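You operate a simulated robot arm through the tools that you are given. There is no shell and no other tool. Be economical: measure what you need, move in short steps, check, and stop when the job is done.

You run a simulated robot arm. Do the job below in one go: nothing can be reset, and whatever is moved stays where it is left.

## Task
Open the returns drawer, put both felt pads from the middle of the packing table away in the inside of the returns drawer and shut the drawer again.

It is judged by the outcome, as a careful person would: the job done as asked, and still so three seconds after it is handed in. It fails if anything else is knocked over, pushed out of place, dropped, spilled or broken.

## Robot
A 7-joint arm with a two-finger parallel gripper, fixed in place. Base frame: the origin is at the foot of the arm, x ahead of it, y to its left, z up. Units: mm, degrees, N and s.
With the tool pointing down near the work surface it reaches from about 300 to 700 mm from the base axis. Its first joint turns from -66.0 to 66.0 degrees. Payload 1.57 kg.
Tool frame: the origin (TCP) lies between the finger pads and is the grasp point; the fingertips stand 30 mm ahead of it; z points along the fingers, y is the line along which they close. Largest opening 110 mm; finger width 24, thickness 12; the body of the gripper, 48 by 112 mm, starts 78 mm behind the TCP.
Orientation is told as [roll, pitch, yaw] about the base's x, y, z axes, in that order, counted from this pose: with the fingers straight down and closing along the base's y, the tool's x points along the base's -x, its y along +y and its z along -z.

## Interface
- The arm moves only by the tool move_arm. Its argument "plan" is a list of rows, each an object of numbers (a shift or turn left out is 0, a gripper value left out holds the last): "gripper": the closure in counts, from 0 (fully open) to 255 (shut); "tx", "ty", "tz": the shift along the tool's x, y, z in mm; "rx", "ry", "rz": the turn, a rotation vector about the tool's x, y, z in degrees. In form: [{"gripper": .., "tx": .., "ty": .., "tz": .., "rx": .., "ry": .., "rz": ..}, ...]. A call has 1 to 20 rows; each row shifts and turns the commanded pose from where the row before left it, along the tool's axes as they then stand. Rows are played at 5 a second. More than 50 mm and 8.6 degrees between two rows, or a gripper value outside its range, and nothing of the call is played. Where a pose cannot be reached the arm comes as near as it can. A force on the tool above 40 N (or 10 N above the force at the start of the call, whichever is more), or a blocked arm, ends the call early, and 0.2 s more pass. Each finger travels about 108 mm/s and halts on what it meets, pressing with about 32 N; the grip force reading is that of the motor and also rises with nothing between the fingers. The clock runs only during rows and for 0.2 s after the last one: add rows that do not move to give the fingers time. It gives the time, the measured TCP pose, the force on the tool (base axes), the opening and the grip force at its end, in the units of the frame above (readings bear some noise).
- Cameras (640 x 400 px; columns grow to the right, rows downward): "scene" is fixed at [155.8, -381.3, 1417.2]; the picture's right is [0.88, -0.48, 0.00], its down [-0.30, -0.56, -0.77] and it looks along [0.37, 0.68, -0.64] (base axes); focal length 301 px, centre (320, 200). "wrist" rides on the gripper at [-36, 0, -80] in the tool frame; the picture's right is [0.00, -1.00, 0.00], its down [0.97, 0.00, -0.24] and it looks along [0.24, 0.00, 0.97] (tool axes); focal length 218 px, centre (320, 200).
- get_image(camera): a new picture of that camera. No time passes.
- locate(camera, pixels): for up to 12 pixels [column, row] of the newest picture of that camera ("zoom" is the newest enlarged one), the place [x, y, z] in the base frame of the surface seen there, good to about 2 mm, but the place of the scene camera against the robot may be out by one fixed shift of up to 25 mm in any direction. No time passes.
- enlarge(camera, box): a new picture of the part [left, top, right, bottom] of that camera's present view, enlarged. No time passes.
- hand_in(): hands the job in; it is judged then, once.

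Work in short steps. Measure before you move; look again where a grasp or a placing could have gone wrong, and mend it. You have 80 turns and 38 pictures in all, those below and enlarged ones among them. Open the gripper and draw the arm clear of the work before you hand the job in, unless the task says otherwise; then end with one line.

The tools are called after ">>>" as a command line: name --argument value ..., lists and objects as JSON in quotes. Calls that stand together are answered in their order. move_arm: Moves the arm, as the interface text tells. Its arguments: {"type":"object","properties":{"plan":{"type":"array","items":{"type":"object","properties":{"gripper":{"type":"number"},"tx":{"type":"number"},"ty":{"type":"number"},"tz":{"type":"number"},"rx":{"type":"number"},"ry":{"type":"number"},"rz":{"type":"number"}}}}},"required":["plan"]} The other tools are called the same way: get_image (camera) takes a picture; locate (camera, pixels) gives the place of the surface under pixels of a picture; enlarge (camera, box) takes an enlarged picture of a part of a camera's view; hand_in () hands the job in.

At the start:

```text
t: 0.0
ee_pos: [456.0, 22.2, 1113.2]
tool_rot: [-0.1, 0.0, 0.0]
force: [0.0, -0.6, -0.4]
opening: 110.1
finger_force: 0.1
```

scene: 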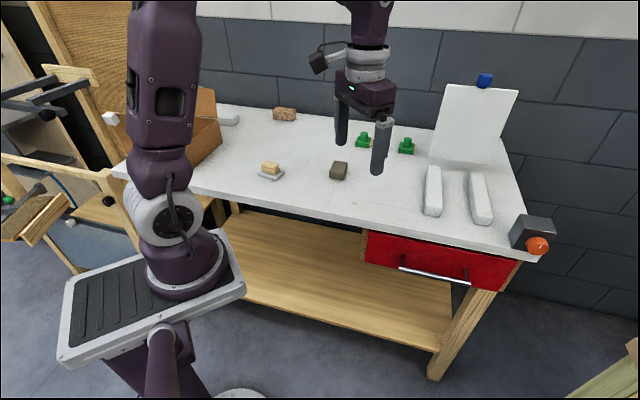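
wrist: 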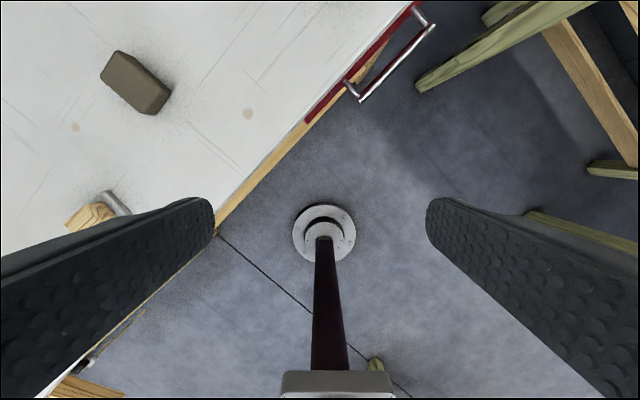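

The scene shows the table with a red drawer (handle near 433,275), a brown block at (339,170) and green items at (363,140) and (406,146). I enlarge to identify the felt pads and drawer.

>>> enlarge --camera "scene" --box '[220, 80, 440, 218]'

>>> enlarge --camera "scene" --box '[340, 160, 560, 298]'

```text
2.90 times, centred on (330, 149) of scene
```

zoom: 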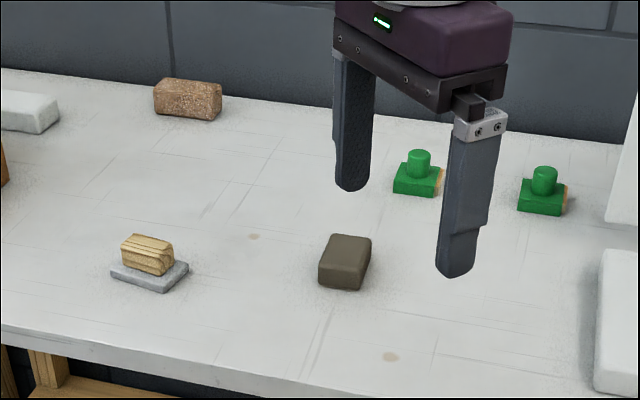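

```text
2.90 times, centred on (450, 229) of scene
```

zoom: 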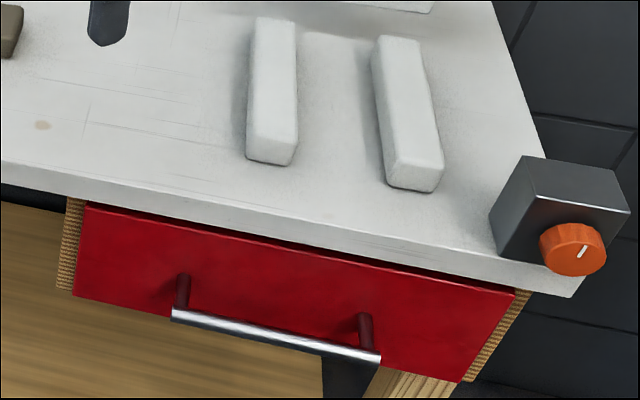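

Two matching green knobbed items look like the pads; I measure those, the white bars, the drawer and the handle.

>>> locate --camera "zoom" --pixels '[[88, 206], [512, 294], [75, 293], [460, 380], [175, 312], [375, 355], [270, 90], [270, 170], [410, 110], [184, 280], [365, 320], [275, 215]]'

>>> enlarge --camera "scene" --box '[340, 115, 436, 175]'

>>> enlarge --camera "scene" --box '[0, 60, 240, 210]'

```text
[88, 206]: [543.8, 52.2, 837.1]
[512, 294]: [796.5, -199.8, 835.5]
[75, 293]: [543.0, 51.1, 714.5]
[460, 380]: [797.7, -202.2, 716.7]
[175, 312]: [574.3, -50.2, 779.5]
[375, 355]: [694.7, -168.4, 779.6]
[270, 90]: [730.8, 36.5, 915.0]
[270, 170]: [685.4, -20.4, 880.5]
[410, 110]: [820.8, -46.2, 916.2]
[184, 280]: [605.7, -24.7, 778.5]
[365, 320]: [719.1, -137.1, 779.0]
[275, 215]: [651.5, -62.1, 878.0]
```

```text
6.67 times, centred on (388, 145) of scene
```

zoom: 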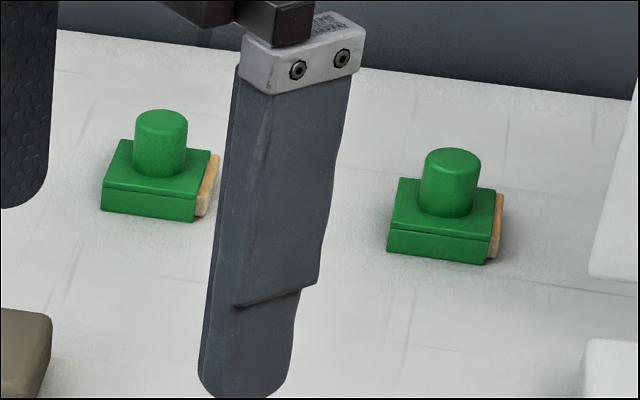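

```text
2.67 times, centred on (120, 135) of scene
```

zoom: 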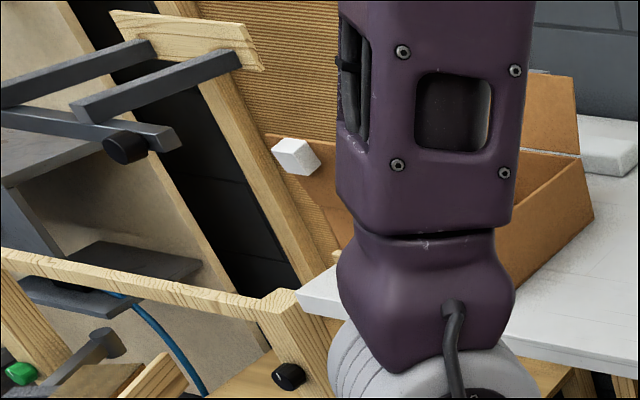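

The green items have knobs on them. Before choosing, I look closely at the brown block and the grey slab with the wooden piece.

>>> enlarge --camera "scene" --box '[250, 150, 362, 220]'

>>> enlarge --camera "wrist" --box '[40, 30, 240, 240]'

```text
5.71 times, centred on (306, 185) of scene
```

zoom: 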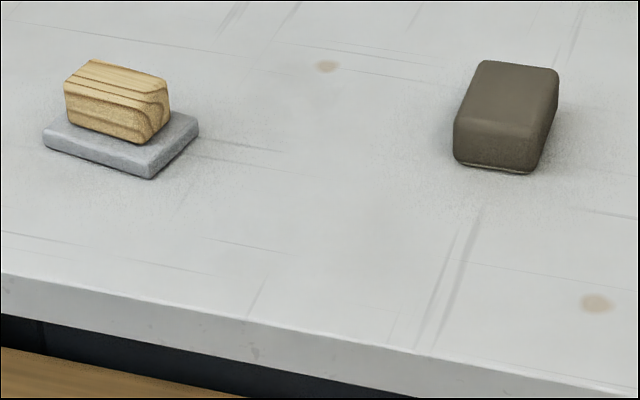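

```text
1.90 times, centred on (140, 135) of wrist
```

zoom: 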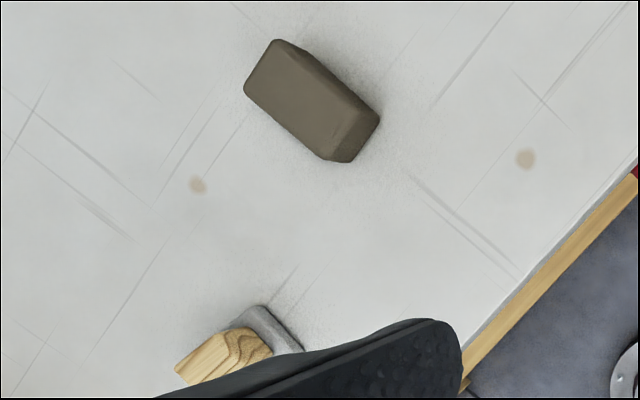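

The matching pair is green and sits mid-table, so I take those as the felt pads. I compare wrist and scene readings of the handle and brown block to find the camera shift, and measure the pads.

>>> locate --camera "wrist" --pixels '[[362, 99], [432, 27], [346, 82], [414, 10], [118, 52], [168, 95], [152, 112], [308, 122], [398, 63]]'

>>> locate --camera "scene" --pixels '[[363, 132], [363, 140], [356, 144], [406, 140], [407, 146], [399, 150], [412, 152], [402, 270], [466, 283], [334, 162], [347, 163], [367, 147]]'

```text
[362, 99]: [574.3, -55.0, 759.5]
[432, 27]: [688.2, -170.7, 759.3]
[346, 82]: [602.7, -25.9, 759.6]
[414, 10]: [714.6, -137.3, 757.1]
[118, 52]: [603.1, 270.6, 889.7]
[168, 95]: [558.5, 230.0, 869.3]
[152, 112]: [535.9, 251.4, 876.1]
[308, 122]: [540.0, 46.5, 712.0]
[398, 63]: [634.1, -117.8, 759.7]
```

```text
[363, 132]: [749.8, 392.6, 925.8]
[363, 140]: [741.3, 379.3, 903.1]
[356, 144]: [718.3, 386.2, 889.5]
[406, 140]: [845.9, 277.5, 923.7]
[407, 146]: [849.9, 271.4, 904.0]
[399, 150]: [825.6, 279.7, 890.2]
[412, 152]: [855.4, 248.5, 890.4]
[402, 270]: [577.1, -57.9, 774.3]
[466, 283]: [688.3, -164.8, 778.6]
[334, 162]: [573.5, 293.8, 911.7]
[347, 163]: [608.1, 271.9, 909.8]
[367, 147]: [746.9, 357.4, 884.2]
```

The green items lie 840–890 mm from the base, beyond tool-down reach, so I need a better look at what is what. I move the arm high over the table for a wrist view.

>>> move_arm --plan '[{"ty": 45, "tx": -18}, {"ty": 45, "tx": -18}, {"ty": 45, "tx": -18}, {"ty": 45, "tx": -18}, {}]'

>>> get_image --camera "wrist"

>>> get_image --camera "scene"

```text
t: 1.2
ee_pos: [528.5, 202.7, 1114.9]
tool_rot: [-0.1, 0.0, 0.0]
force: [-0.3, 0.2, 0.2]
opening: 110.3
finger_force: 0.0
```

```text
29 pictures are left
```

wrist: 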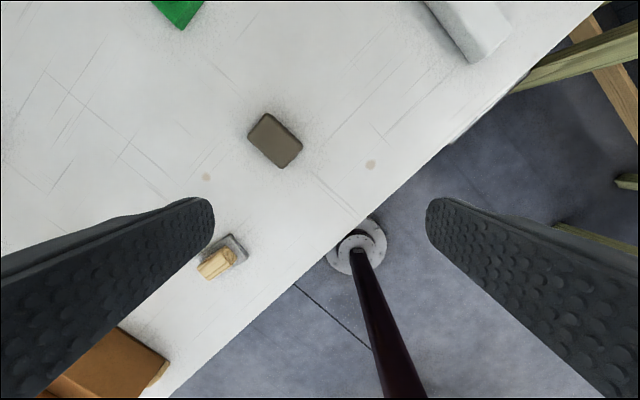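

```text
28 pictures are left
```

scene: 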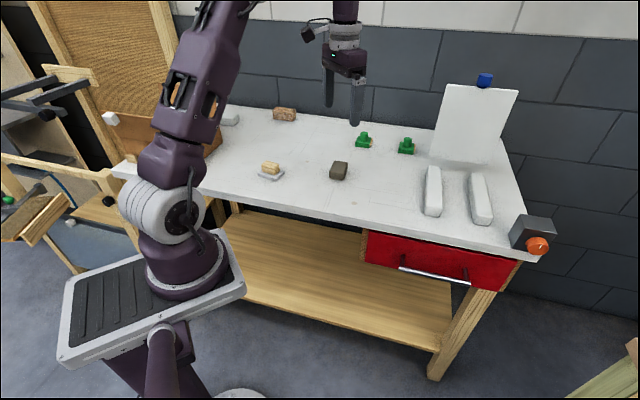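

Within reach are the brown block (275,140), the slab with the wooden piece (225,258) and the white bars. I enlarge the wrist view and measure them.

>>> enlarge --camera "wrist" --box '[180, 90, 320, 290]'

>>> locate --camera "wrist" --pixels '[[266, 114], [301, 146], [282, 167], [248, 134], [274, 140], [221, 234], [247, 250], [200, 263], [211, 278], [218, 264], [235, 240], [182, 27]]'

>>> enlarge --camera "scene" --box '[400, 60, 570, 260]'

```text
2.00 times, centred on (250, 190) of wrist
```

zoom: 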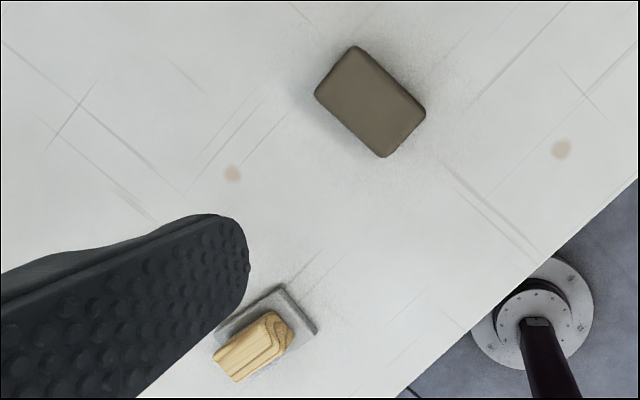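

```text
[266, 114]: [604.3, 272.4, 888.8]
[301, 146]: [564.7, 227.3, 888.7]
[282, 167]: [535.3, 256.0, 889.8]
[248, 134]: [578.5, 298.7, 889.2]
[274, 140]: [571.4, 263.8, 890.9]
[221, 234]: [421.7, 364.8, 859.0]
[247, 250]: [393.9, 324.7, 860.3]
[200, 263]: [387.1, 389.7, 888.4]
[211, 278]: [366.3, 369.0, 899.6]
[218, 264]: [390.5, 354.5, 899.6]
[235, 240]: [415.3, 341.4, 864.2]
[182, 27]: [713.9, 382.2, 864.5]
```

```text
2.00 times, centred on (485, 160) of scene
```

zoom: 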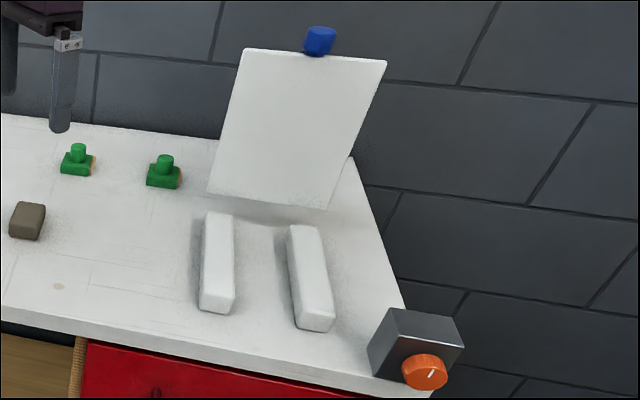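

I need the rest of the layout: table corners, cork-coloured block, white bars, and details of the green items, to decide which are the pads.

>>> locate --camera "scene" --pixels '[[284, 110], [229, 117], [535, 258], [130, 168], [497, 140], [433, 168], [432, 208], [475, 175], [482, 215], [210, 102], [413, 150], [530, 228]]'

>>> enlarge --camera "scene" --box '[210, 90, 350, 190]'

```text
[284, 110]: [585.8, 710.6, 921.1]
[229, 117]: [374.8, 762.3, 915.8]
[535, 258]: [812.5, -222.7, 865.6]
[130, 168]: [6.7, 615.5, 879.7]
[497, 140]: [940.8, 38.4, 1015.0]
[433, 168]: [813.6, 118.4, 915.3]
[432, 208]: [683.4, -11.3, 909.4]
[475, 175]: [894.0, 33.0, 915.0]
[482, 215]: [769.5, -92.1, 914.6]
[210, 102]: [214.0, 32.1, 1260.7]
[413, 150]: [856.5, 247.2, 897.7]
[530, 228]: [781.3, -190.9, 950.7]
```

```text
4.00 times, centred on (280, 140) of scene
```

zoom: 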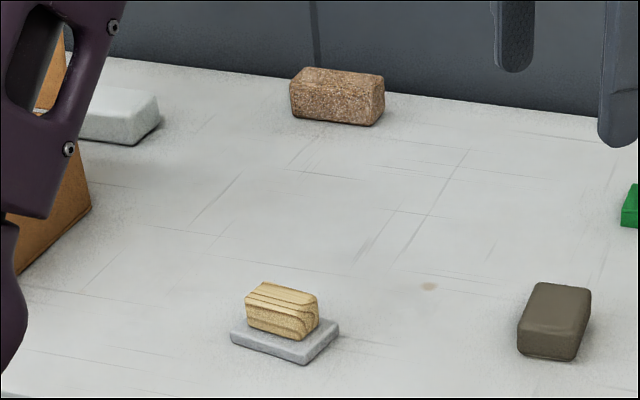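

The slab with wooden grip (u≈33) and the brown block (u≈218) sit either side of the table's midline (u≈150) and in reach, so these are the two pads in the middle; the green ones are at the back and out of reach. First the drawer: I move over its handle (wrist reading ≈ [634,-116,759]), turn 45° and tilt 25°.

>>> move_arm --plan '[{"tx": -2, "ty": -45}, {"tx": -2, "ty": -45}, {"tx": -2, "ty": -45}, {"tx": -2, "ty": -45}, {"tx": -2, "ty": -45}, {"tx": -2, "ty": -45}, {"tx": -2, "ty": -45}, {"tx": -2, "ty": -45}, {"rz": 7.5}, {"rz": 7.5}, {"rz": 7.5}, {"rz": 7.5}, {"rz": 7.5}, {"rz": 7.5}, {"rx": -8.3, "gripper": 160}, {"rx": -8.3}, {"rx": -8.4}, {}]'

>>> get_image --camera "wrist"

```text
t: 5.0
ee_pos: [543.9, -157.1, 1114.2]
tool_rot: [25.1, -0.1, -44.9]
force: [-0.5, -0.6, -0.6]
opening: 41.0
finger_force: 0.1
```

```text
24 pictures are left
```

wrist: 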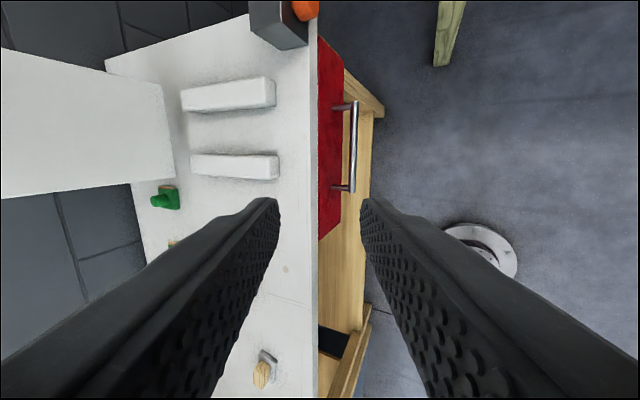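

The tilt is right; the handle bar runs at column ~352, rows 102–192. I measure it, the drawer front and the table edge.

>>> locate --camera "wrist" --pixels '[[353, 110], [353, 147], [353, 185], [337, 107], [338, 188], [328, 148], [335, 148], [318, 60], [317, 230], [314, 148], [320, 238], [338, 60]]'

```text
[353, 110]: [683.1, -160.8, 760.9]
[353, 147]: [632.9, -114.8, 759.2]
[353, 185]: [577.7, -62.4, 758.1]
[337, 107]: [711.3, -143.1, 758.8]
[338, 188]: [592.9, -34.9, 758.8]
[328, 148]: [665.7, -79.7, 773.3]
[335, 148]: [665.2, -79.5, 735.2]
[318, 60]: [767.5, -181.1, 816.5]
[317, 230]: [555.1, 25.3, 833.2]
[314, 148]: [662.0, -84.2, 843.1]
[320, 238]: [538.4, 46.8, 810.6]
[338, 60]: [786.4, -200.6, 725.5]
```

Bar centre ≈ [633,-114,756], drawer front 47 mm behind it. I move to a point 125 mm back from the bar along the tilted approach.

>>> move_arm --plan '[{"tx": -5.4, "ty": -11.1, "tz": 39.8}, {"tx": -5.4, "ty": -11.1, "tz": 39.8}, {"tx": -5.4, "ty": -11.1, "tz": 39.8}, {"tx": -5.4, "ty": -11.1, "tz": 39.8}, {"tx": -5.4, "ty": -11.1, "tz": 39.8}, {"tx": -5.5, "ty": -11.2, "tz": 39.8}, {}]'

>>> get_image --camera "wrist"

```text
t: 6.6
ee_pos: [595.4, -150.9, 868.8]
tool_rot: [25.1, -0.1, -44.9]
force: [0.6, 0.5, 0.6]
opening: 41.1
finger_force: 0.1
```

```text
23 pictures are left
```

wrist: 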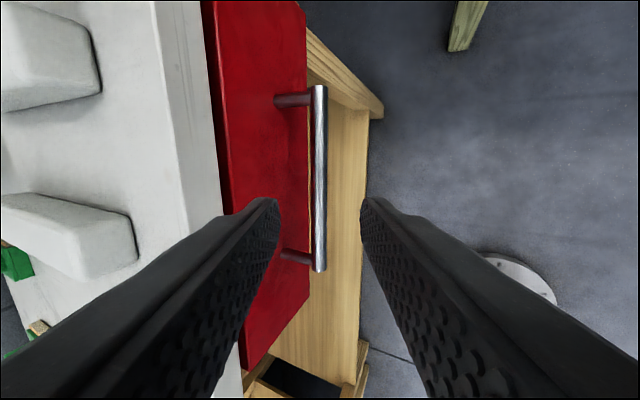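

The bar is centred between the fingers (column 320). I advance 110 mm and close.

>>> move_arm --plan '[{"tz": 37}, {"tz": 37}, {"tz": 36}, {}, {"gripper": 255}, {}, {}]'

>>> get_image --camera "wrist"

```text
t: 8.2
ee_pos: [626.6, -117.5, 768.5]
tool_rot: [25.0, 0.0, -44.9]
force: [1.1, 3.0, 0.0]
opening: 15.4
finger_force: 31.3
```

```text
22 pictures are left
```

wrist: 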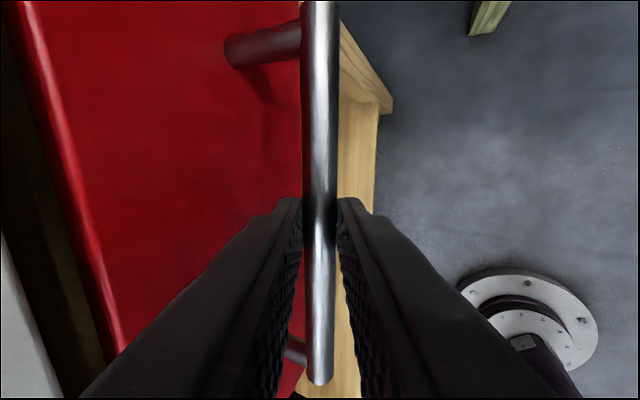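

The bar is held (opening 15.4). I pull straight out along [-0.707,-0.707,0], 60 mm first.

>>> move_arm --plan '[{"ty": -9.06, "tz": -4.23}, {"ty": -18.13, "tz": -8.45}, {"ty": -18.13, "tz": -8.45}, {"ty": -9.06, "tz": -4.23}, {}]'

```text
t: 9.4
ee_pos: [585.6, -161.4, 768.1]
tool_rot: [25.1, 0.0, -45.0]
force: [-3.6, 5.9, 4.9]
opening: 15.8
finger_force: 31.2
```

The drawer follows smoothly; I pull another 130 mm.

>>> move_arm --plan '[{"ty": -18.13, "tz": -8.45}, {"ty": -18.13, "tz": -8.45}, {"ty": -18.13, "tz": -8.45}, {"ty": -18.13, "tz": -8.45}, {"ty": -18.13, "tz": -8.45}, {"ty": -18.13, "tz": -8.45}, {"ty": -9.06, "tz": -4.23}, {}]'

>>> get_image --camera "scene"

```text
t: 11.2
ee_pos: [492.1, -250.9, 769.3]
tool_rot: [25.0, 0.1, -45.1]
force: [-14.4, 15.3, 3.5]
opening: 15.5
finger_force: 31.0
```

```text
21 pictures are left
```

scene: 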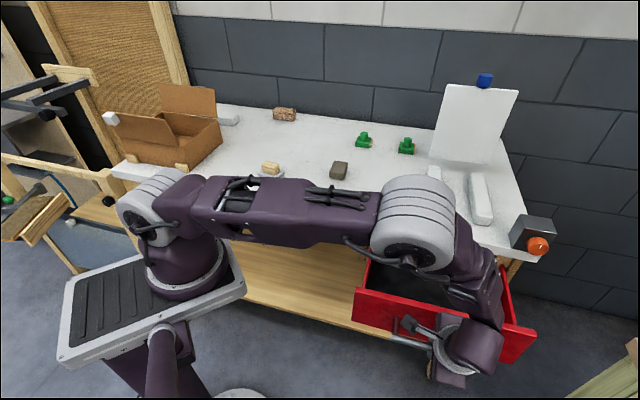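

The drawer is open 190 mm. I release, back out along the approach, and rise.

>>> move_arm --plan '[{"gripper": 160}, {}, {"tz": -30}, {"tz": -40}, {"tz": -40}, {"tz": -45}, {"tz": -45}, {"tz": -45}, {"rx": 8.3, "ty": 15}, {"rx": 8.3, "ty": 15}, {"rx": 8.4, "ty": 15}, {"tz": -30, "ty": 30}, {"ty": 40}, {}]'

>>> get_image --camera "wrist"

```text
t: 14.2
ee_pos: [499.3, -246.1, 1034.4]
tool_rot: [0.0, 0.0, -45.0]
force: [0.9, 0.7, 0.0]
opening: 40.8
finger_force: 0.1
```

```text
20 pictures are left
```

wrist: 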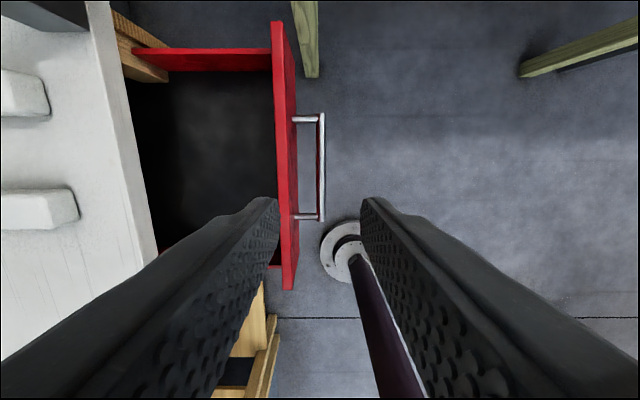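

I measure the drawer: its floor, walls and rims.

>>> locate --camera "wrist" --pixels '[[200, 120], [160, 200], [240, 100], [200, 55], [260, 55], [279, 90], [280, 150], [264, 85], [268, 120], [135, 120], [150, 80], [283, 240]]'

```text
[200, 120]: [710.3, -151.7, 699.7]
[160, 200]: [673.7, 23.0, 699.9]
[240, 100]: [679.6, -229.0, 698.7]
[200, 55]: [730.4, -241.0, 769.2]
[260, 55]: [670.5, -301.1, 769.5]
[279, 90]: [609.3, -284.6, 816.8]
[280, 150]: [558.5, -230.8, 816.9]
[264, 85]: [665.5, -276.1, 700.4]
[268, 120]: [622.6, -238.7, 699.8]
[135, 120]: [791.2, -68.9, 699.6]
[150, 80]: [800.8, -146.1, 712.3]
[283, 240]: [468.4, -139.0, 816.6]
```

Drawer floor z≈700, side rims 770, front rim 817; the opening spans d≈245–409 mm, good room. Next I turn the tool to close across the brown block's short side (yaw ≈46°) and travel over it.

>>> move_arm --plan '[{"rz": -7.6}, {"rz": -7.6}, {"rz": -7.6}, {"rz": -7.6}, {"rz": -7.6}, {"rz": -7.6}, {"rz": -7.6}, {"rz": -7.6}, {"rz": -7.6}, {"rz": -7.6}, {"rz": -7.5}, {"rz": -7.5, "gripper": 90}, {}]'

>>> move_arm --plan '[{"tx": -37.9, "ty": 27.5}, {"tx": -37.9, "ty": 27.5}, {"tx": -37.9, "ty": 27.5}, {"tx": -37.9, "ty": 27.5}, {"tx": -37.9, "ty": 27.5}, {"tx": -37.9, "ty": 27.5}, {"tx": -37.9, "ty": 27.5}, {"tx": -37.9, "ty": 27.5}, {"tx": -37.9, "ty": 27.5}, {"tx": -37.9, "ty": 27.5}, {"tx": -37.9, "ty": 27.5}, {}]'

>>> get_image --camera "wrist"

```text
t: 17.0
ee_pos: [500.3, -246.5, 1034.6]
tool_rot: [0.0, 0.0, 46.0]
force: [-0.2, 0.1, -0.2]
opening: 70.9
finger_force: 0.1
```

```text
t: 19.6
ee_pos: [572.2, 264.3, 1034.2]
tool_rot: [0.0, 0.0, 46.0]
force: [-0.2, -0.3, -0.3]
opening: 71.1
finger_force: 0.0
```

```text
19 pictures are left
```

wrist: 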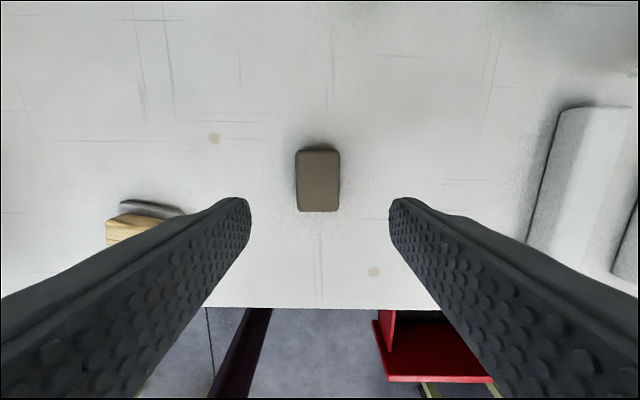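

The brown block at (318,180) is squared up between the fingers. I measure its corners.

>>> locate --camera "wrist" --pixels '[[318, 180], [299, 155], [337, 155], [301, 206], [336, 206], [318, 230]]'

>>> enlarge --camera "wrist" --box '[240, 120, 400, 220]'

```text
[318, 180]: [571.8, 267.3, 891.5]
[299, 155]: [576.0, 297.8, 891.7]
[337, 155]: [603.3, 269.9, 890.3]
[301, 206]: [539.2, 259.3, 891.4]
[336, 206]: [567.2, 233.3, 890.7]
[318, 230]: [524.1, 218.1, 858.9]
```

```text
4.00 times, centred on (320, 170) of wrist
```

zoom: 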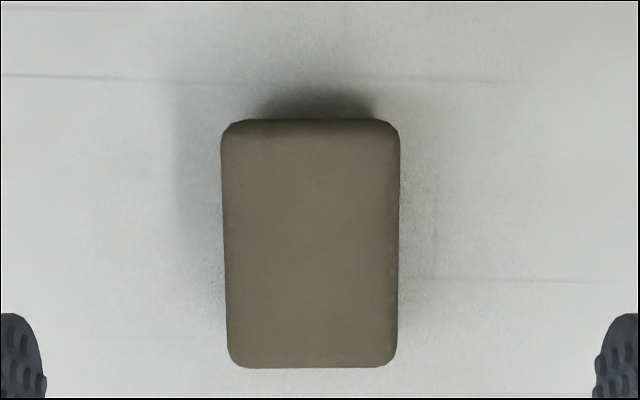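

Block centre [571,265], top 891, table 859. I descend 140 mm (tips 4 mm above the table) and close.

>>> move_arm --plan '[{"tz": 40}, {"tz": 40}, {"tz": 40}, {"tz": 20}, {}, {"gripper": 255}, {}, {}, {}]'

>>> move_arm --plan '[{"tz": -20}, {"tz": -40}, {"tz": -40}, {"tz": -40}, {}]'

>>> get_image --camera "wrist"

```text
t: 21.6
ee_pos: [571.3, 265.1, 894.1]
tool_rot: [0.1, 0.0, 46.0]
force: [-0.3, 0.0, 0.7]
opening: 43.1
finger_force: 32.1
```

```text
t: 22.8
ee_pos: [571.4, 263.4, 1035.6]
tool_rot: [0.0, -0.1, 46.0]
force: [-0.7, -0.9, 0.0]
opening: 0.1
finger_force: 21.2
```

```text
17 pictures are left
```

wrist: 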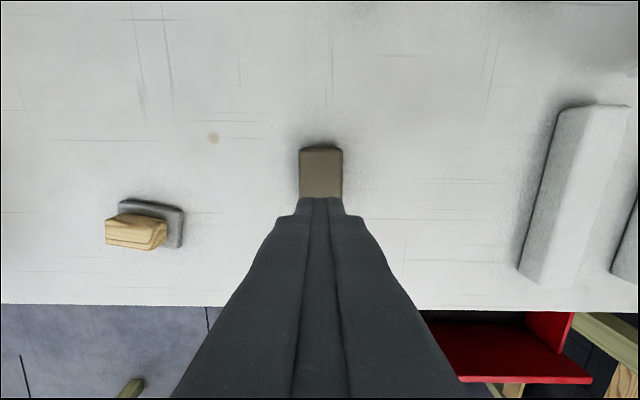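

The fingers slipped off: the block is still on the table at (321,172). I measure it again before a slower retry.

>>> move_arm --plan '[{"gripper": 90}, {}, {}]'

>>> enlarge --camera "wrist" --box '[240, 120, 400, 220]'

>>> locate --camera "zoom" --pixels '[[310, 240], [240, 140], [380, 140], [240, 345], [380, 345]]'

```text
t: 23.6
ee_pos: [571.7, 262.8, 1032.6]
tool_rot: [0.1, 0.0, 46.0]
force: [0.3, -0.5, 0.3]
opening: 71.0
finger_force: 0.1
```

```text
4.00 times, centred on (320, 170) of wrist
```

zoom: 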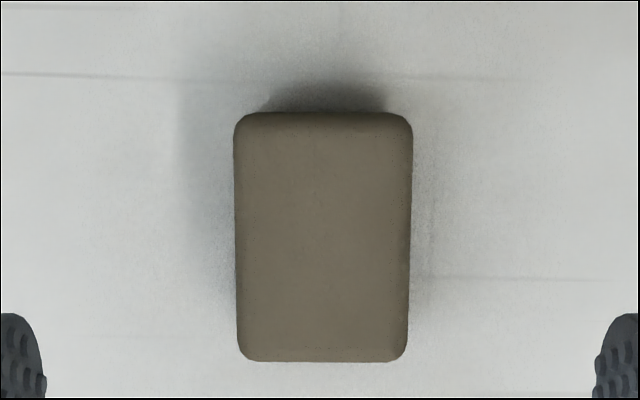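

```text
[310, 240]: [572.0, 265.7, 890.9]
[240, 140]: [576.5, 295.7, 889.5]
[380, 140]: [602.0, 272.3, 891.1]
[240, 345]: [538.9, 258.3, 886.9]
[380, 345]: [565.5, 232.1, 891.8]
```

The block shifted about 2 mm, so it is loose but slipped. I regrasp and lift only 8 mm slowly, reading the force.

>>> move_arm --plan '[{"tz": 40}, {"tz": 40}, {"tz": 40}, {"tz": 18}, {}, {"gripper": 255}, {}, {}, {}, {"tz": -2}, {"tz": -2}, {"tz": -2}, {"tz": -2}, {}]'

>>> get_image --camera "wrist"

```text
t: 26.6
ee_pos: [571.3, 263.5, 904.0]
tool_rot: [0.1, 0.0, 46.1]
force: [-0.1, 0.0, -0.8]
opening: 43.0
finger_force: 32.2
```

```text
15 pictures are left
```

wrist: 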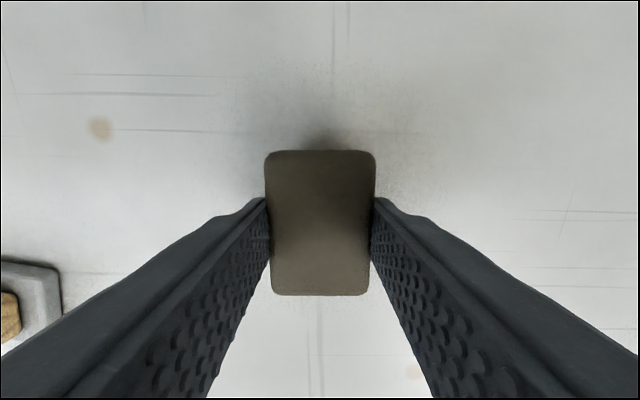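

Still held at 43 mm after the small lift; I check the block's top height to see whether it came along.

>>> locate --camera "wrist" --pixels '[[320, 230], [320, 180], [320, 285], [320, 320]]'

```text
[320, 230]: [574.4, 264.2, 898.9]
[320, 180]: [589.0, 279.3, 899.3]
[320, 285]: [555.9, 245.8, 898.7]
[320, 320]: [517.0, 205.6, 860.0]
```

It lifted 8 mm without slip, so gentle motion works. I continue lifting slowly.

>>> move_arm --plan '[{"tz": -3}, {"tz": -4}, {"tz": -5}, {"tz": -6}, {"tz": -7}, {"tz": -7}, {"tz": -7}, {"tz": -6}, {"tz": -4}, {"tz": -2}, {}]'

>>> get_image --camera "wrist"

>>> locate --camera "wrist" --pixels '[[320, 230], [320, 180], [320, 285], [320, 320]]'

```text
t: 29.0
ee_pos: [573.1, 263.8, 954.7]
tool_rot: [0.0, 0.0, 46.0]
force: [0.0, -0.4, -0.5]
opening: 43.0
finger_force: 31.8
```

```text
14 pictures are left
```

wrist: 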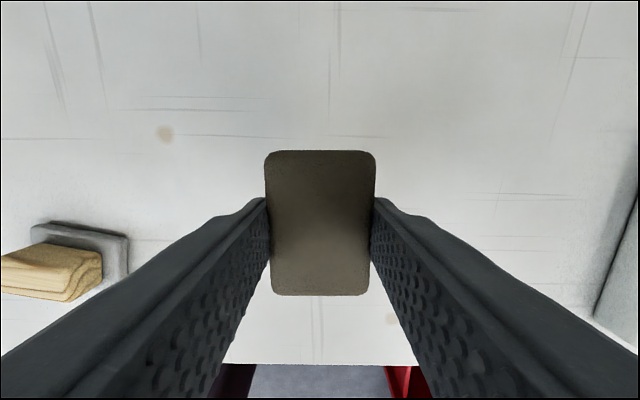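

```text
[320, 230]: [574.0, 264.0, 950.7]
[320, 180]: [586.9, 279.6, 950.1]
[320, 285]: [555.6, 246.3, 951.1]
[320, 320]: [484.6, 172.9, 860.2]
```

It's held firm. I carry it gently, at about 100 mm/s with ramps and 30 mm more lift, towards a point above the drawer at [633,-173].

>>> move_arm --plan '[{"tz": -3}, {"tz": -5}, {"tz": -7}, {"tz": -7}, {"tz": -5}, {"tz": -3}, {"tx": 3.09, "ty": -3.93}, {"tx": 6.18, "ty": -7.87}, {"tx": 9.27, "ty": -11.8}, {"tx": 12.36, "ty": -15.73}, {"tx": 12.36, "ty": -15.73}, {"tx": 12.36, "ty": -15.73}, {"tx": 12.36, "ty": -15.73}, {"tx": 12.36, "ty": -15.73}, {"tx": 12.36, "ty": -15.73}, {"tx": 12.36, "ty": -15.73}, {"tx": 9.27, "ty": -11.8}, {"tx": 6.18, "ty": -7.87}, {"tx": 3.09, "ty": -3.93}, {}]'

```text
t: 33.2
ee_pos: [599.1, 65.7, 984.4]
tool_rot: [0.1, 0.0, 45.9]
force: [0.1, 0.0, -1.3]
opening: 42.6
finger_force: 31.9
```

Still gripped (42.6). I continue the remaining 241 mm.

>>> move_arm --plan '[{"tx": 3.1, "ty": -3.95}, {"tx": 6.15, "ty": -7.9}, {"tx": 9.2, "ty": -11.85}, {"tx": 12.3, "ty": -15.8}, {"tx": 12.3, "ty": -15.8}, {"tx": 12.3, "ty": -15.8}, {"tx": 12.3, "ty": -15.8}, {"tx": 12.3, "ty": -15.8}, {"tx": 12.3, "ty": -15.8}, {"tx": 12.3, "ty": -15.8}, {"tx": 12.3, "ty": -15.8}, {"tx": 12.3, "ty": -15.8}, {"tx": 9.2, "ty": -11.85}, {"tx": 6.15, "ty": -7.9}, {"tx": 3.7, "ty": -4.8}, {}]'

>>> get_image --camera "wrist"

```text
t: 36.6
ee_pos: [632.6, -174.2, 985.1]
tool_rot: [0.0, 0.0, 46.0]
force: [0.2, 0.9, 0.0]
opening: 42.8
finger_force: 31.6
```

```text
13 pictures are left
```

wrist: 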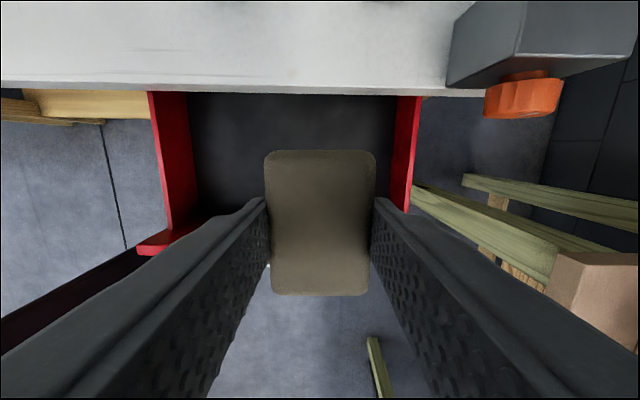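

The pad hangs over the drawer. I verify the drawer's walls and table edge before lowering.

>>> locate --camera "wrist" --pixels '[[190, 180], [390, 180], [160, 245], [300, 88], [230, 150], [165, 150], [408, 150], [520, 60], [524, 100]]'

```text
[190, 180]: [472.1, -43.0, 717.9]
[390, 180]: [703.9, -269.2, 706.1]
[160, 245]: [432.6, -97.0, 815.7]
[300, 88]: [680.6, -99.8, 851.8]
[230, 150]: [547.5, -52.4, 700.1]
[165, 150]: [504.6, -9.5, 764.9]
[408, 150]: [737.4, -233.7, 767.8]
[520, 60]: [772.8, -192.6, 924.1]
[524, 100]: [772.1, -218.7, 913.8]
```

All as expected (walls u≈364–687, front d≈237, table edge d≈411). I shift slightly to u≈550, d≈314 and lower most of the way.

>>> move_arm --plan '[{"tx": 3, "ty": 6}, {"tx": 4, "ty": 8}, {"tx": 3, "ty": 6}, {"tz": 4}, {"tz": 8}, {"tz": 12}, {"tz": 15}, {"tz": 15}, {"tz": 15}, {"tz": 15}, {"tz": 15}, {"tz": 15}, {"tz": 15}, {"tz": 15}, {"tz": 15}, {"tz": 12}, {"tz": 8}, {"tz": 4}, {}]'

>>> get_image --camera "scene"

```text
t: 40.6
ee_pos: [611.0, -166.9, 802.6]
tool_rot: [0.0, 0.0, 46.0]
force: [-0.4, -0.9, -0.3]
opening: 43.0
finger_force: 32.0
```

```text
12 pictures are left
```

scene: 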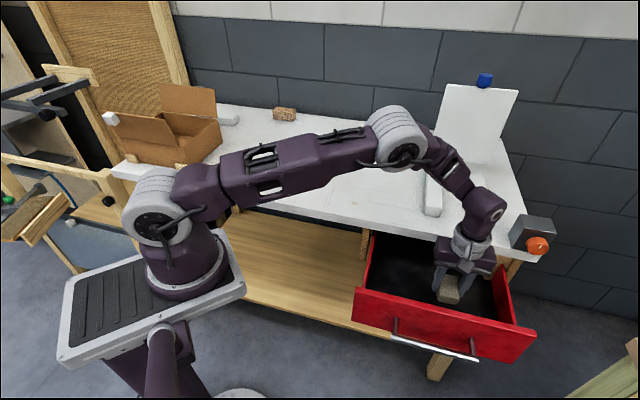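

The pad is inside the drawer. I check the forearm's clearance over the white bars before lowering the last 64 mm.

>>> locate --camera "scene" --pixels '[[470, 203], [455, 196], [443, 183], [430, 170], [480, 230], [400, 140], [497, 205], [465, 175], [462, 255], [447, 243]]'

```text
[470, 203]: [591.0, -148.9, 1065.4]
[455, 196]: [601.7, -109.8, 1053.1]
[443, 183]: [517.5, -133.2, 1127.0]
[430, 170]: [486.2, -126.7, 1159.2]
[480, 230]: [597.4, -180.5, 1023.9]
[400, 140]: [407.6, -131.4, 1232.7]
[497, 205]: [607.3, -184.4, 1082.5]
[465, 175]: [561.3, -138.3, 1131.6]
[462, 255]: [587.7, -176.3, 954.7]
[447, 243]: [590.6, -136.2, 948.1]
```

Links are above z 1050 and outside the table edge: clear. I lower the last 64 mm, release, and rise.

>>> move_arm --plan '[{"tz": 4}, {"tz": 8}, {"tz": 12}, {"tz": 12}, {"tz": 12}, {"tz": 8}, {"tz": 4}, {"tz": 3}, {"tz": 1}, {}]'

>>> move_arm --plan '[{"gripper": 110}, {}, {}, {"tz": -15}, {"tz": -30}, {"tz": -45}, {"tz": -45}, {"tz": -45}, {"tz": -45}, {"tz": -30}, {}]'

>>> get_image --camera "wrist"

```text
t: 42.8
ee_pos: [611.9, -166.9, 738.3]
tool_rot: [0.1, 0.0, 46.0]
force: [0.0, 0.1, -1.1]
opening: 42.9
finger_force: 31.9
```

```text
t: 45.2
ee_pos: [610.6, -166.3, 992.7]
tool_rot: [0.0, 0.0, 46.0]
force: [0.3, 0.2, -0.1]
opening: 62.6
finger_force: 0.0
```

```text
11 pictures are left
```

wrist: 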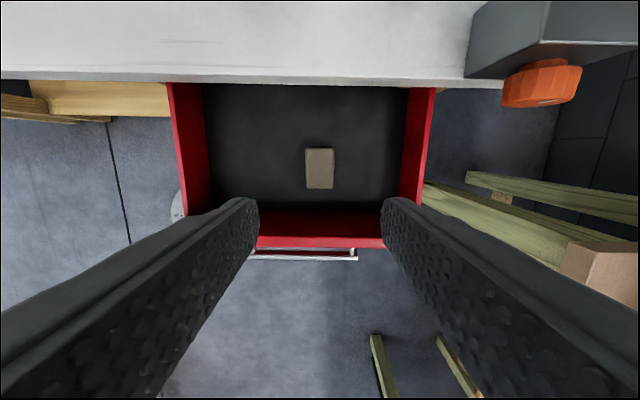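

The brown pad lies inside the drawer at (319,168). Next I check the cardboard box's position near the second pad before travelling there.

>>> locate --camera "scene" --pixels '[[221, 140], [213, 90], [185, 165], [220, 122], [200, 160], [165, 90]]'

>>> move_arm --plan '[{"tx": -17, "ty": 39.5}, {"tx": -17, "ty": 39.5}, {"tx": -17, "ty": 39.5}, {"tx": -17, "ty": 39.5}, {"tx": -17, "ty": 39.5}, {"tx": -17, "ty": 39.5}, {"tx": -17, "ty": 39.5}, {"tx": -17, "ty": 39.5}, {"tx": -17, "ty": 39.5}, {"tx": -17, "ty": 39.5}, {}]'

>>> get_image --camera "wrist"

```text
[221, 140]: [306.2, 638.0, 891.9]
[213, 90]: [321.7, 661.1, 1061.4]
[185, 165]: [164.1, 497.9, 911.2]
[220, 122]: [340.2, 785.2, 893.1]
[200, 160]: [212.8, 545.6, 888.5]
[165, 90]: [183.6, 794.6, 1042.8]
```

```text
t: 47.6
ee_pos: [446.1, 228.7, 993.4]
tool_rot: [0.0, 0.1, 46.0]
force: [0.1, -0.4, 0.1]
opening: 62.8
finger_force: 0.1
```

```text
10 pictures are left
```

wrist: 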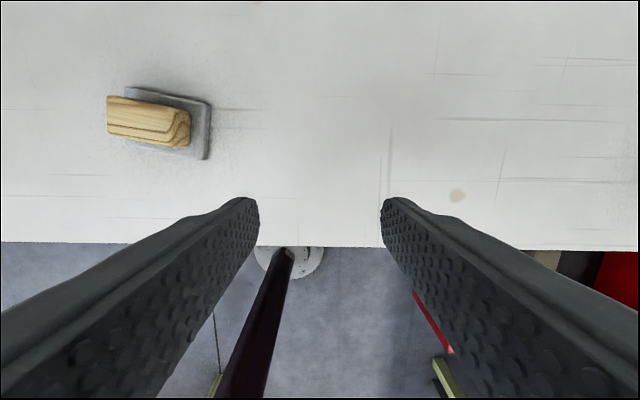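

The box is 190+ mm from the pad, so clear. I measure the slab (210,105)-(207,158) and the wooden piece (150,115).

>>> locate --camera "wrist" --pixels '[[127, 88], [210, 104], [205, 158], [112, 100], [180, 113], [185, 143], [110, 132], [147, 117], [200, 130], [190, 155]]'

>>> enlarge --camera "wrist" --box '[90, 70, 250, 170]'

```text
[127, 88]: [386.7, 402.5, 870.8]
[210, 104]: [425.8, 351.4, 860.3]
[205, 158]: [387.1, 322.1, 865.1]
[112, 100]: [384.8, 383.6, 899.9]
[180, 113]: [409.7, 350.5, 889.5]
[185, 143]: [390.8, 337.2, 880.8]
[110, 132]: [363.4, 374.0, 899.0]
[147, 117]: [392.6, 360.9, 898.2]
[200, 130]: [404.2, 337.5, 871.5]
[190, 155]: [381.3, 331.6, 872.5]
```

```text
4.00 times, centred on (170, 120) of wrist
```

zoom: 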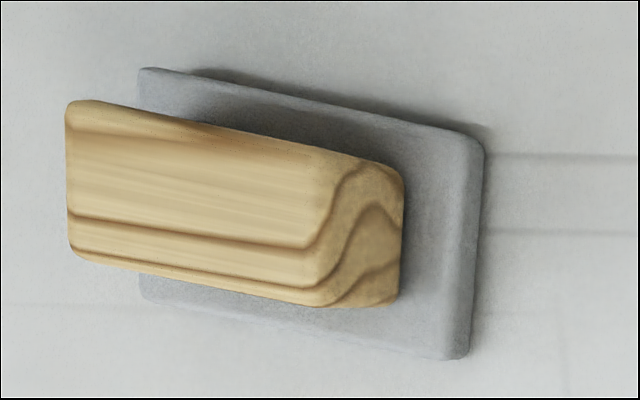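

Slab: top 872, centred [387,362], about 65×47 mm; the wooden piece is centred on it (42×28 mm, top 899). I grasp the wooden grip along its length (yaw 37.6°), tips just above the slab, and lift 8 mm to see whether both are one piece.

>>> move_arm --plan '[{"tx": -13.7, "ty": 33.8}, {"tx": -13.7, "ty": 33.8}, {"tx": -13.7, "ty": 33.8}, {"tx": -13.7, "ty": 33.8}, {"rz": 8.4}, {}, {"tz": 40}, {"tz": 30}, {"tz": 17}, {}]'

>>> get_image --camera "wrist"

```text
t: 49.8
ee_pos: [386.6, 363.2, 905.7]
tool_rot: [0.0, 0.0, 37.6]
force: [1.0, 0.0, 0.4]
opening: 62.4
finger_force: 0.0
```

```text
8 pictures are left
```

wrist: 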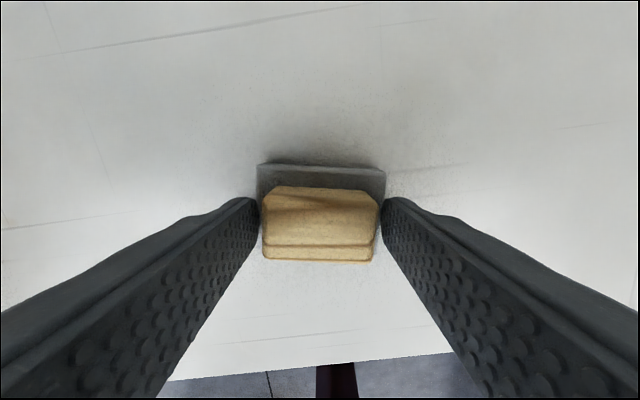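

The wooden piece sits squarely between the fingers. I close and lift 8 mm slowly.

>>> move_arm --plan '[{"gripper": 255}, {}, {}, {}, {"tz": -2}, {"tz": -2}, {"tz": -2}, {"tz": -2}, {}]'

>>> get_image --camera "wrist"

>>> locate --camera "wrist" --pixels '[[320, 172], [270, 172], [370, 176], [320, 220], [320, 140], [320, 250]]'

```text
t: 51.8
ee_pos: [385.8, 362.5, 913.8]
tool_rot: [0.1, 0.1, 37.6]
force: [1.0, -0.4, -0.4]
opening: 49.6
finger_force: 32.0
```

```text
7 pictures are left
```

wrist: 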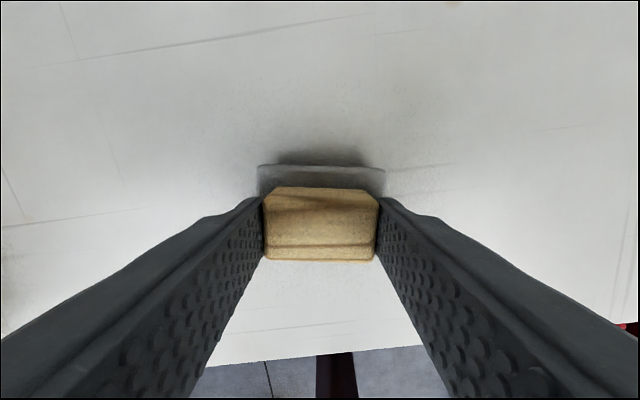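

```text
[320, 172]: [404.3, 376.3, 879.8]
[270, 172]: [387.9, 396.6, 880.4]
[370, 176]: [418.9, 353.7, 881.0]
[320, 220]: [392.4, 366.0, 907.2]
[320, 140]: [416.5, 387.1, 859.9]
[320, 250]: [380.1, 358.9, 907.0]
```

The slab rose to z 880 along with the wood, so it is one piece: a pad with a wooden grip. I lift gently and carry it towards the drawer at [537,-93].

>>> move_arm --plan '[{"tz": -3}, {"tz": -6}, {"tz": -9}, {"tz": -12}, {"tz": -12}, {"tz": -12}, {"tz": -10}, {"tz": -8}, {"tz": -5}, {"tz": -3}, {"tx": 1.65, "ty": -4.72}, {"tx": 3.3, "ty": -9.44}, {"tx": 4.95, "ty": -14.16}, {"tx": 6.6, "ty": -18.9}, {"tx": 6.6, "ty": -18.9}, {"tx": 6.6, "ty": -18.9}, {"tx": 4.95, "ty": -14.16}, {"tx": 3.3, "ty": -9.44}, {"tx": 1.65, "ty": -4.72}, {}]'

>>> move_arm --plan '[{"tx": 1.65, "ty": -4.72}, {"tx": 3.96, "ty": -11.3}, {"tx": 5.94, "ty": -17}, {"tx": 8.25, "ty": -23.6}, {"tx": 8.25, "ty": -23.6}, {"tx": 8.25, "ty": -23.6}, {"tx": 8.25, "ty": -23.6}, {"tx": 8.25, "ty": -23.6}, {"tx": 8.25, "ty": -23.6}, {"tx": 8.25, "ty": -23.6}, {"tx": 8.25, "ty": -23.6}, {"tx": 8.25, "ty": -23.6}, {"tx": 8.25, "ty": -23.6}, {"tx": 8.25, "ty": -23.6}, {"tx": 5.94, "ty": -17}, {"tx": 4.62, "ty": -13.2}, {"tx": 3.96, "ty": -11.3}, {"tx": 1.65, "ty": -4.72}, {}]'

>>> get_image --camera "wrist"

```text
t: 56.0
ee_pos: [422.0, 248.9, 995.0]
tool_rot: [0.0, -0.1, 37.6]
force: [-0.9, 0.9, -0.8]
opening: 49.1
finger_force: 32.6
```

```text
t: 60.0
ee_pos: [537.0, -90.7, 992.8]
tool_rot: [-0.1, 0.0, 37.6]
force: [-1.3, -0.2, 0.2]
opening: 48.9
finger_force: 32.1
```

```text
6 pictures are left
```

wrist: 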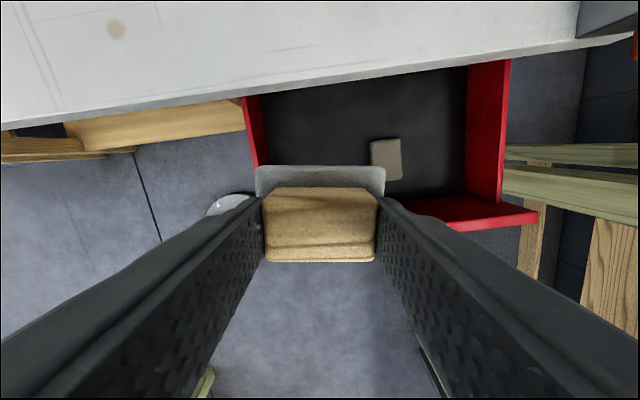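

Still held, at [537,-91]. I turn 7.4° to square with the drawer and lower.

>>> move_arm --plan '[{"rz": -2.4}, {"rz": -3}, {"rz": -2}, {"tz": 4}, {"tz": 8}, {"tz": 12}, {"tz": 16}, {"tz": 16}, {"tz": 16}, {"tz": 16}, {"tz": 16}, {"tz": 16}, {"tz": 16}, {"tz": 16}, {"tz": 12}, {"tz": 8}, {"tz": 4}, {}]'

```text
t: 63.8
ee_pos: [536.1, -91.7, 818.6]
tool_rot: [0.0, 0.0, 45.0]
force: [0.4, 0.2, -0.4]
opening: 49.0
finger_force: 32.0
```

No contact so far; I lower the last 72 mm.

>>> move_arm --plan '[{"tz": 4}, {"tz": 8}, {"tz": 12}, {"tz": 12}, {"tz": 12}, {"tz": 10}, {"tz": 7}, {"tz": 4}, {"tz": 2}, {"tz": 1}, {}]'

```text
t: 66.2
ee_pos: [537.3, -90.2, 745.3]
tool_rot: [0.1, 0.0, 45.0]
force: [-0.8, -0.1, -0.7]
opening: 49.0
finger_force: 32.1
```

At floor height; I release and rise.

>>> move_arm --plan '[{"gripper": 105}, {}, {}, {"tz": -10}, {"tz": -25}, {"tz": -40}, {"tz": -45}, {"tz": -45}, {"tz": -45}, {"tz": -40}, {}]'

>>> get_image --camera "wrist"

```text
t: 68.6
ee_pos: [536.3, -91.2, 996.8]
tool_rot: [0.0, 0.0, 45.0]
force: [-0.4, 0.6, 0.5]
opening: 64.6
finger_force: 0.1
```

```text
5 pictures are left
```

wrist: 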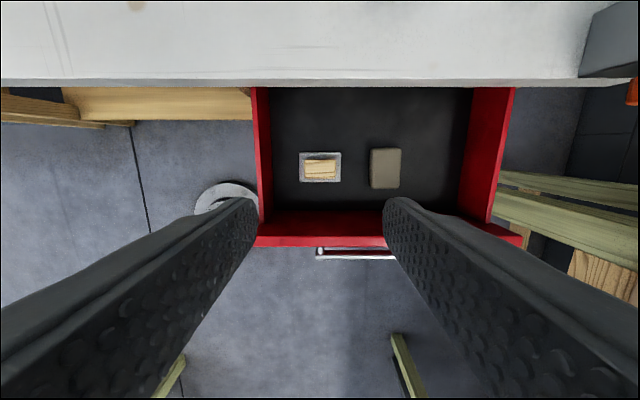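

Both pads lie in the drawer: (320,167) and (385,168). I turn back to the handle pose, heading for a point 250 mm back from where I released it.

>>> move_arm --plan '[{"rz": 7.5, "gripper": 160}, {"rz": 7.5}, {"rz": 7.5}, {"rz": 7.5}, {"rz": 7.5}, {"rz": 7.5}, {"rz": 7.5}, {"rz": 7.5}, {"rz": 7.5}, {"rz": 7.5}, {"rz": 7.5}, {"rz": 7.5}, {}]'

>>> move_arm --plan '[{"tx": -13.6, "ty": -41.6}, {"tx": -13.6, "ty": -41.6}, {"tx": -13.6, "ty": -41.6}, {"tx": -13.6, "ty": -41.6}, {"tx": -13.6, "ty": -41.6}, {"tx": -13.6, "ty": -41.6}, {"rx": -8.3}, {"rx": -8.3}, {"rx": -8.4}, {"tz": 35}, {"tz": 35}, {"tz": 35}, {"tz": 35}, {}]'

>>> get_image --camera "wrist"

```text
t: 71.4
ee_pos: [537.4, -90.1, 996.1]
tool_rot: [-0.1, 0.0, -45.1]
force: [-0.9, 0.0, -0.1]
opening: 41.0
finger_force: 0.0
```

```text
t: 74.4
ee_pos: [460.6, -282.8, 868.5]
tool_rot: [24.9, 0.0, -45.1]
force: [-0.4, -1.4, -0.3]
opening: 41.1
finger_force: 0.1
```

```text
4 pictures are left
```

wrist: 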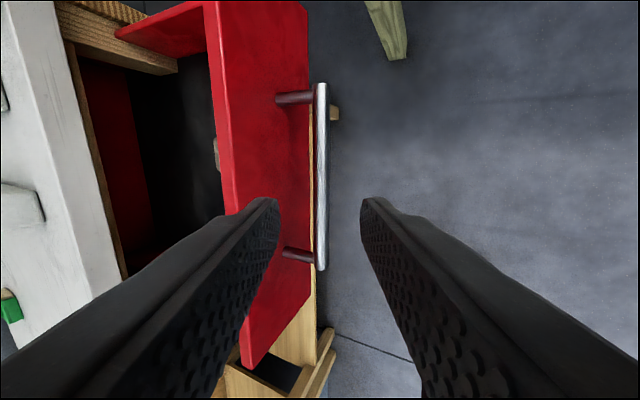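

The bar is again centred (column 321). I advance 110 mm, grip it, and push gently inward 100 mm.

>>> move_arm --plan '[{"tz": 37}, {"tz": 37}, {"tz": 36}, {}, {"gripper": 255}, {}, {}, {"ty": 4.53, "tz": 2.1}, {"ty": 9.06, "tz": 4.23}, {"ty": 13.6, "tz": 6.34}, {"ty": 13.6, "tz": 6.34}, {"ty": 13.6, "tz": 6.34}, {"ty": 13.6, "tz": 6.34}, {"ty": 9.06, "tz": 4.23}, {"ty": 9.06, "tz": 4.23}, {"ty": 4.53, "tz": 2.1}, {}]'

```text
t: 78.0
ee_pos: [563.5, -180.7, 769.3]
tool_rot: [25.0, 0.0, -45.0]
force: [1.1, -3.5, -22.6]
opening: 15.6
finger_force: 30.9
```

The drawer follows (90 mm left). There's some vertical load, so I ease down 1.5 mm and push on, slowing towards the end.

>>> move_arm --plan '[{"tz": 1.4, "ty": -0.6}, {"ty": 4.53, "tz": 2.1}, {"ty": 9.06, "tz": 4.23}, {"ty": 13.6, "tz": 6.34}, {"ty": 13.6, "tz": 6.34}, {"ty": 13.6, "tz": 6.34}, {"ty": 9.06, "tz": 4.23}, {"ty": 6.35, "tz": 2.96}, {"ty": 4.53, "tz": 2.1}, {"ty": 2.7, "tz": 1.27}, {}]'

```text
t: 80.4
ee_pos: [623.6, -119.5, 768.6]
tool_rot: [24.9, -0.1, -45.0]
force: [-1.5, 0.8, 15.1]
opening: 15.8
finger_force: 31.4
```

About 3–4 mm remain; I press in small steps until it seats.

>>> move_arm --plan '[{"ty": 1.81, "tz": 0.85}, {"ty": 1.81, "tz": 0.85}, {"ty": 1.81, "tz": 0.85}, {}]'

```text
t: 81.4
ee_pos: [627.8, -116.3, 769.3]
tool_rot: [25.1, 0.0, -45.0]
force: [-9.6, -3.9, 18.1]
opening: 15.9
finger_force: 31.0
```

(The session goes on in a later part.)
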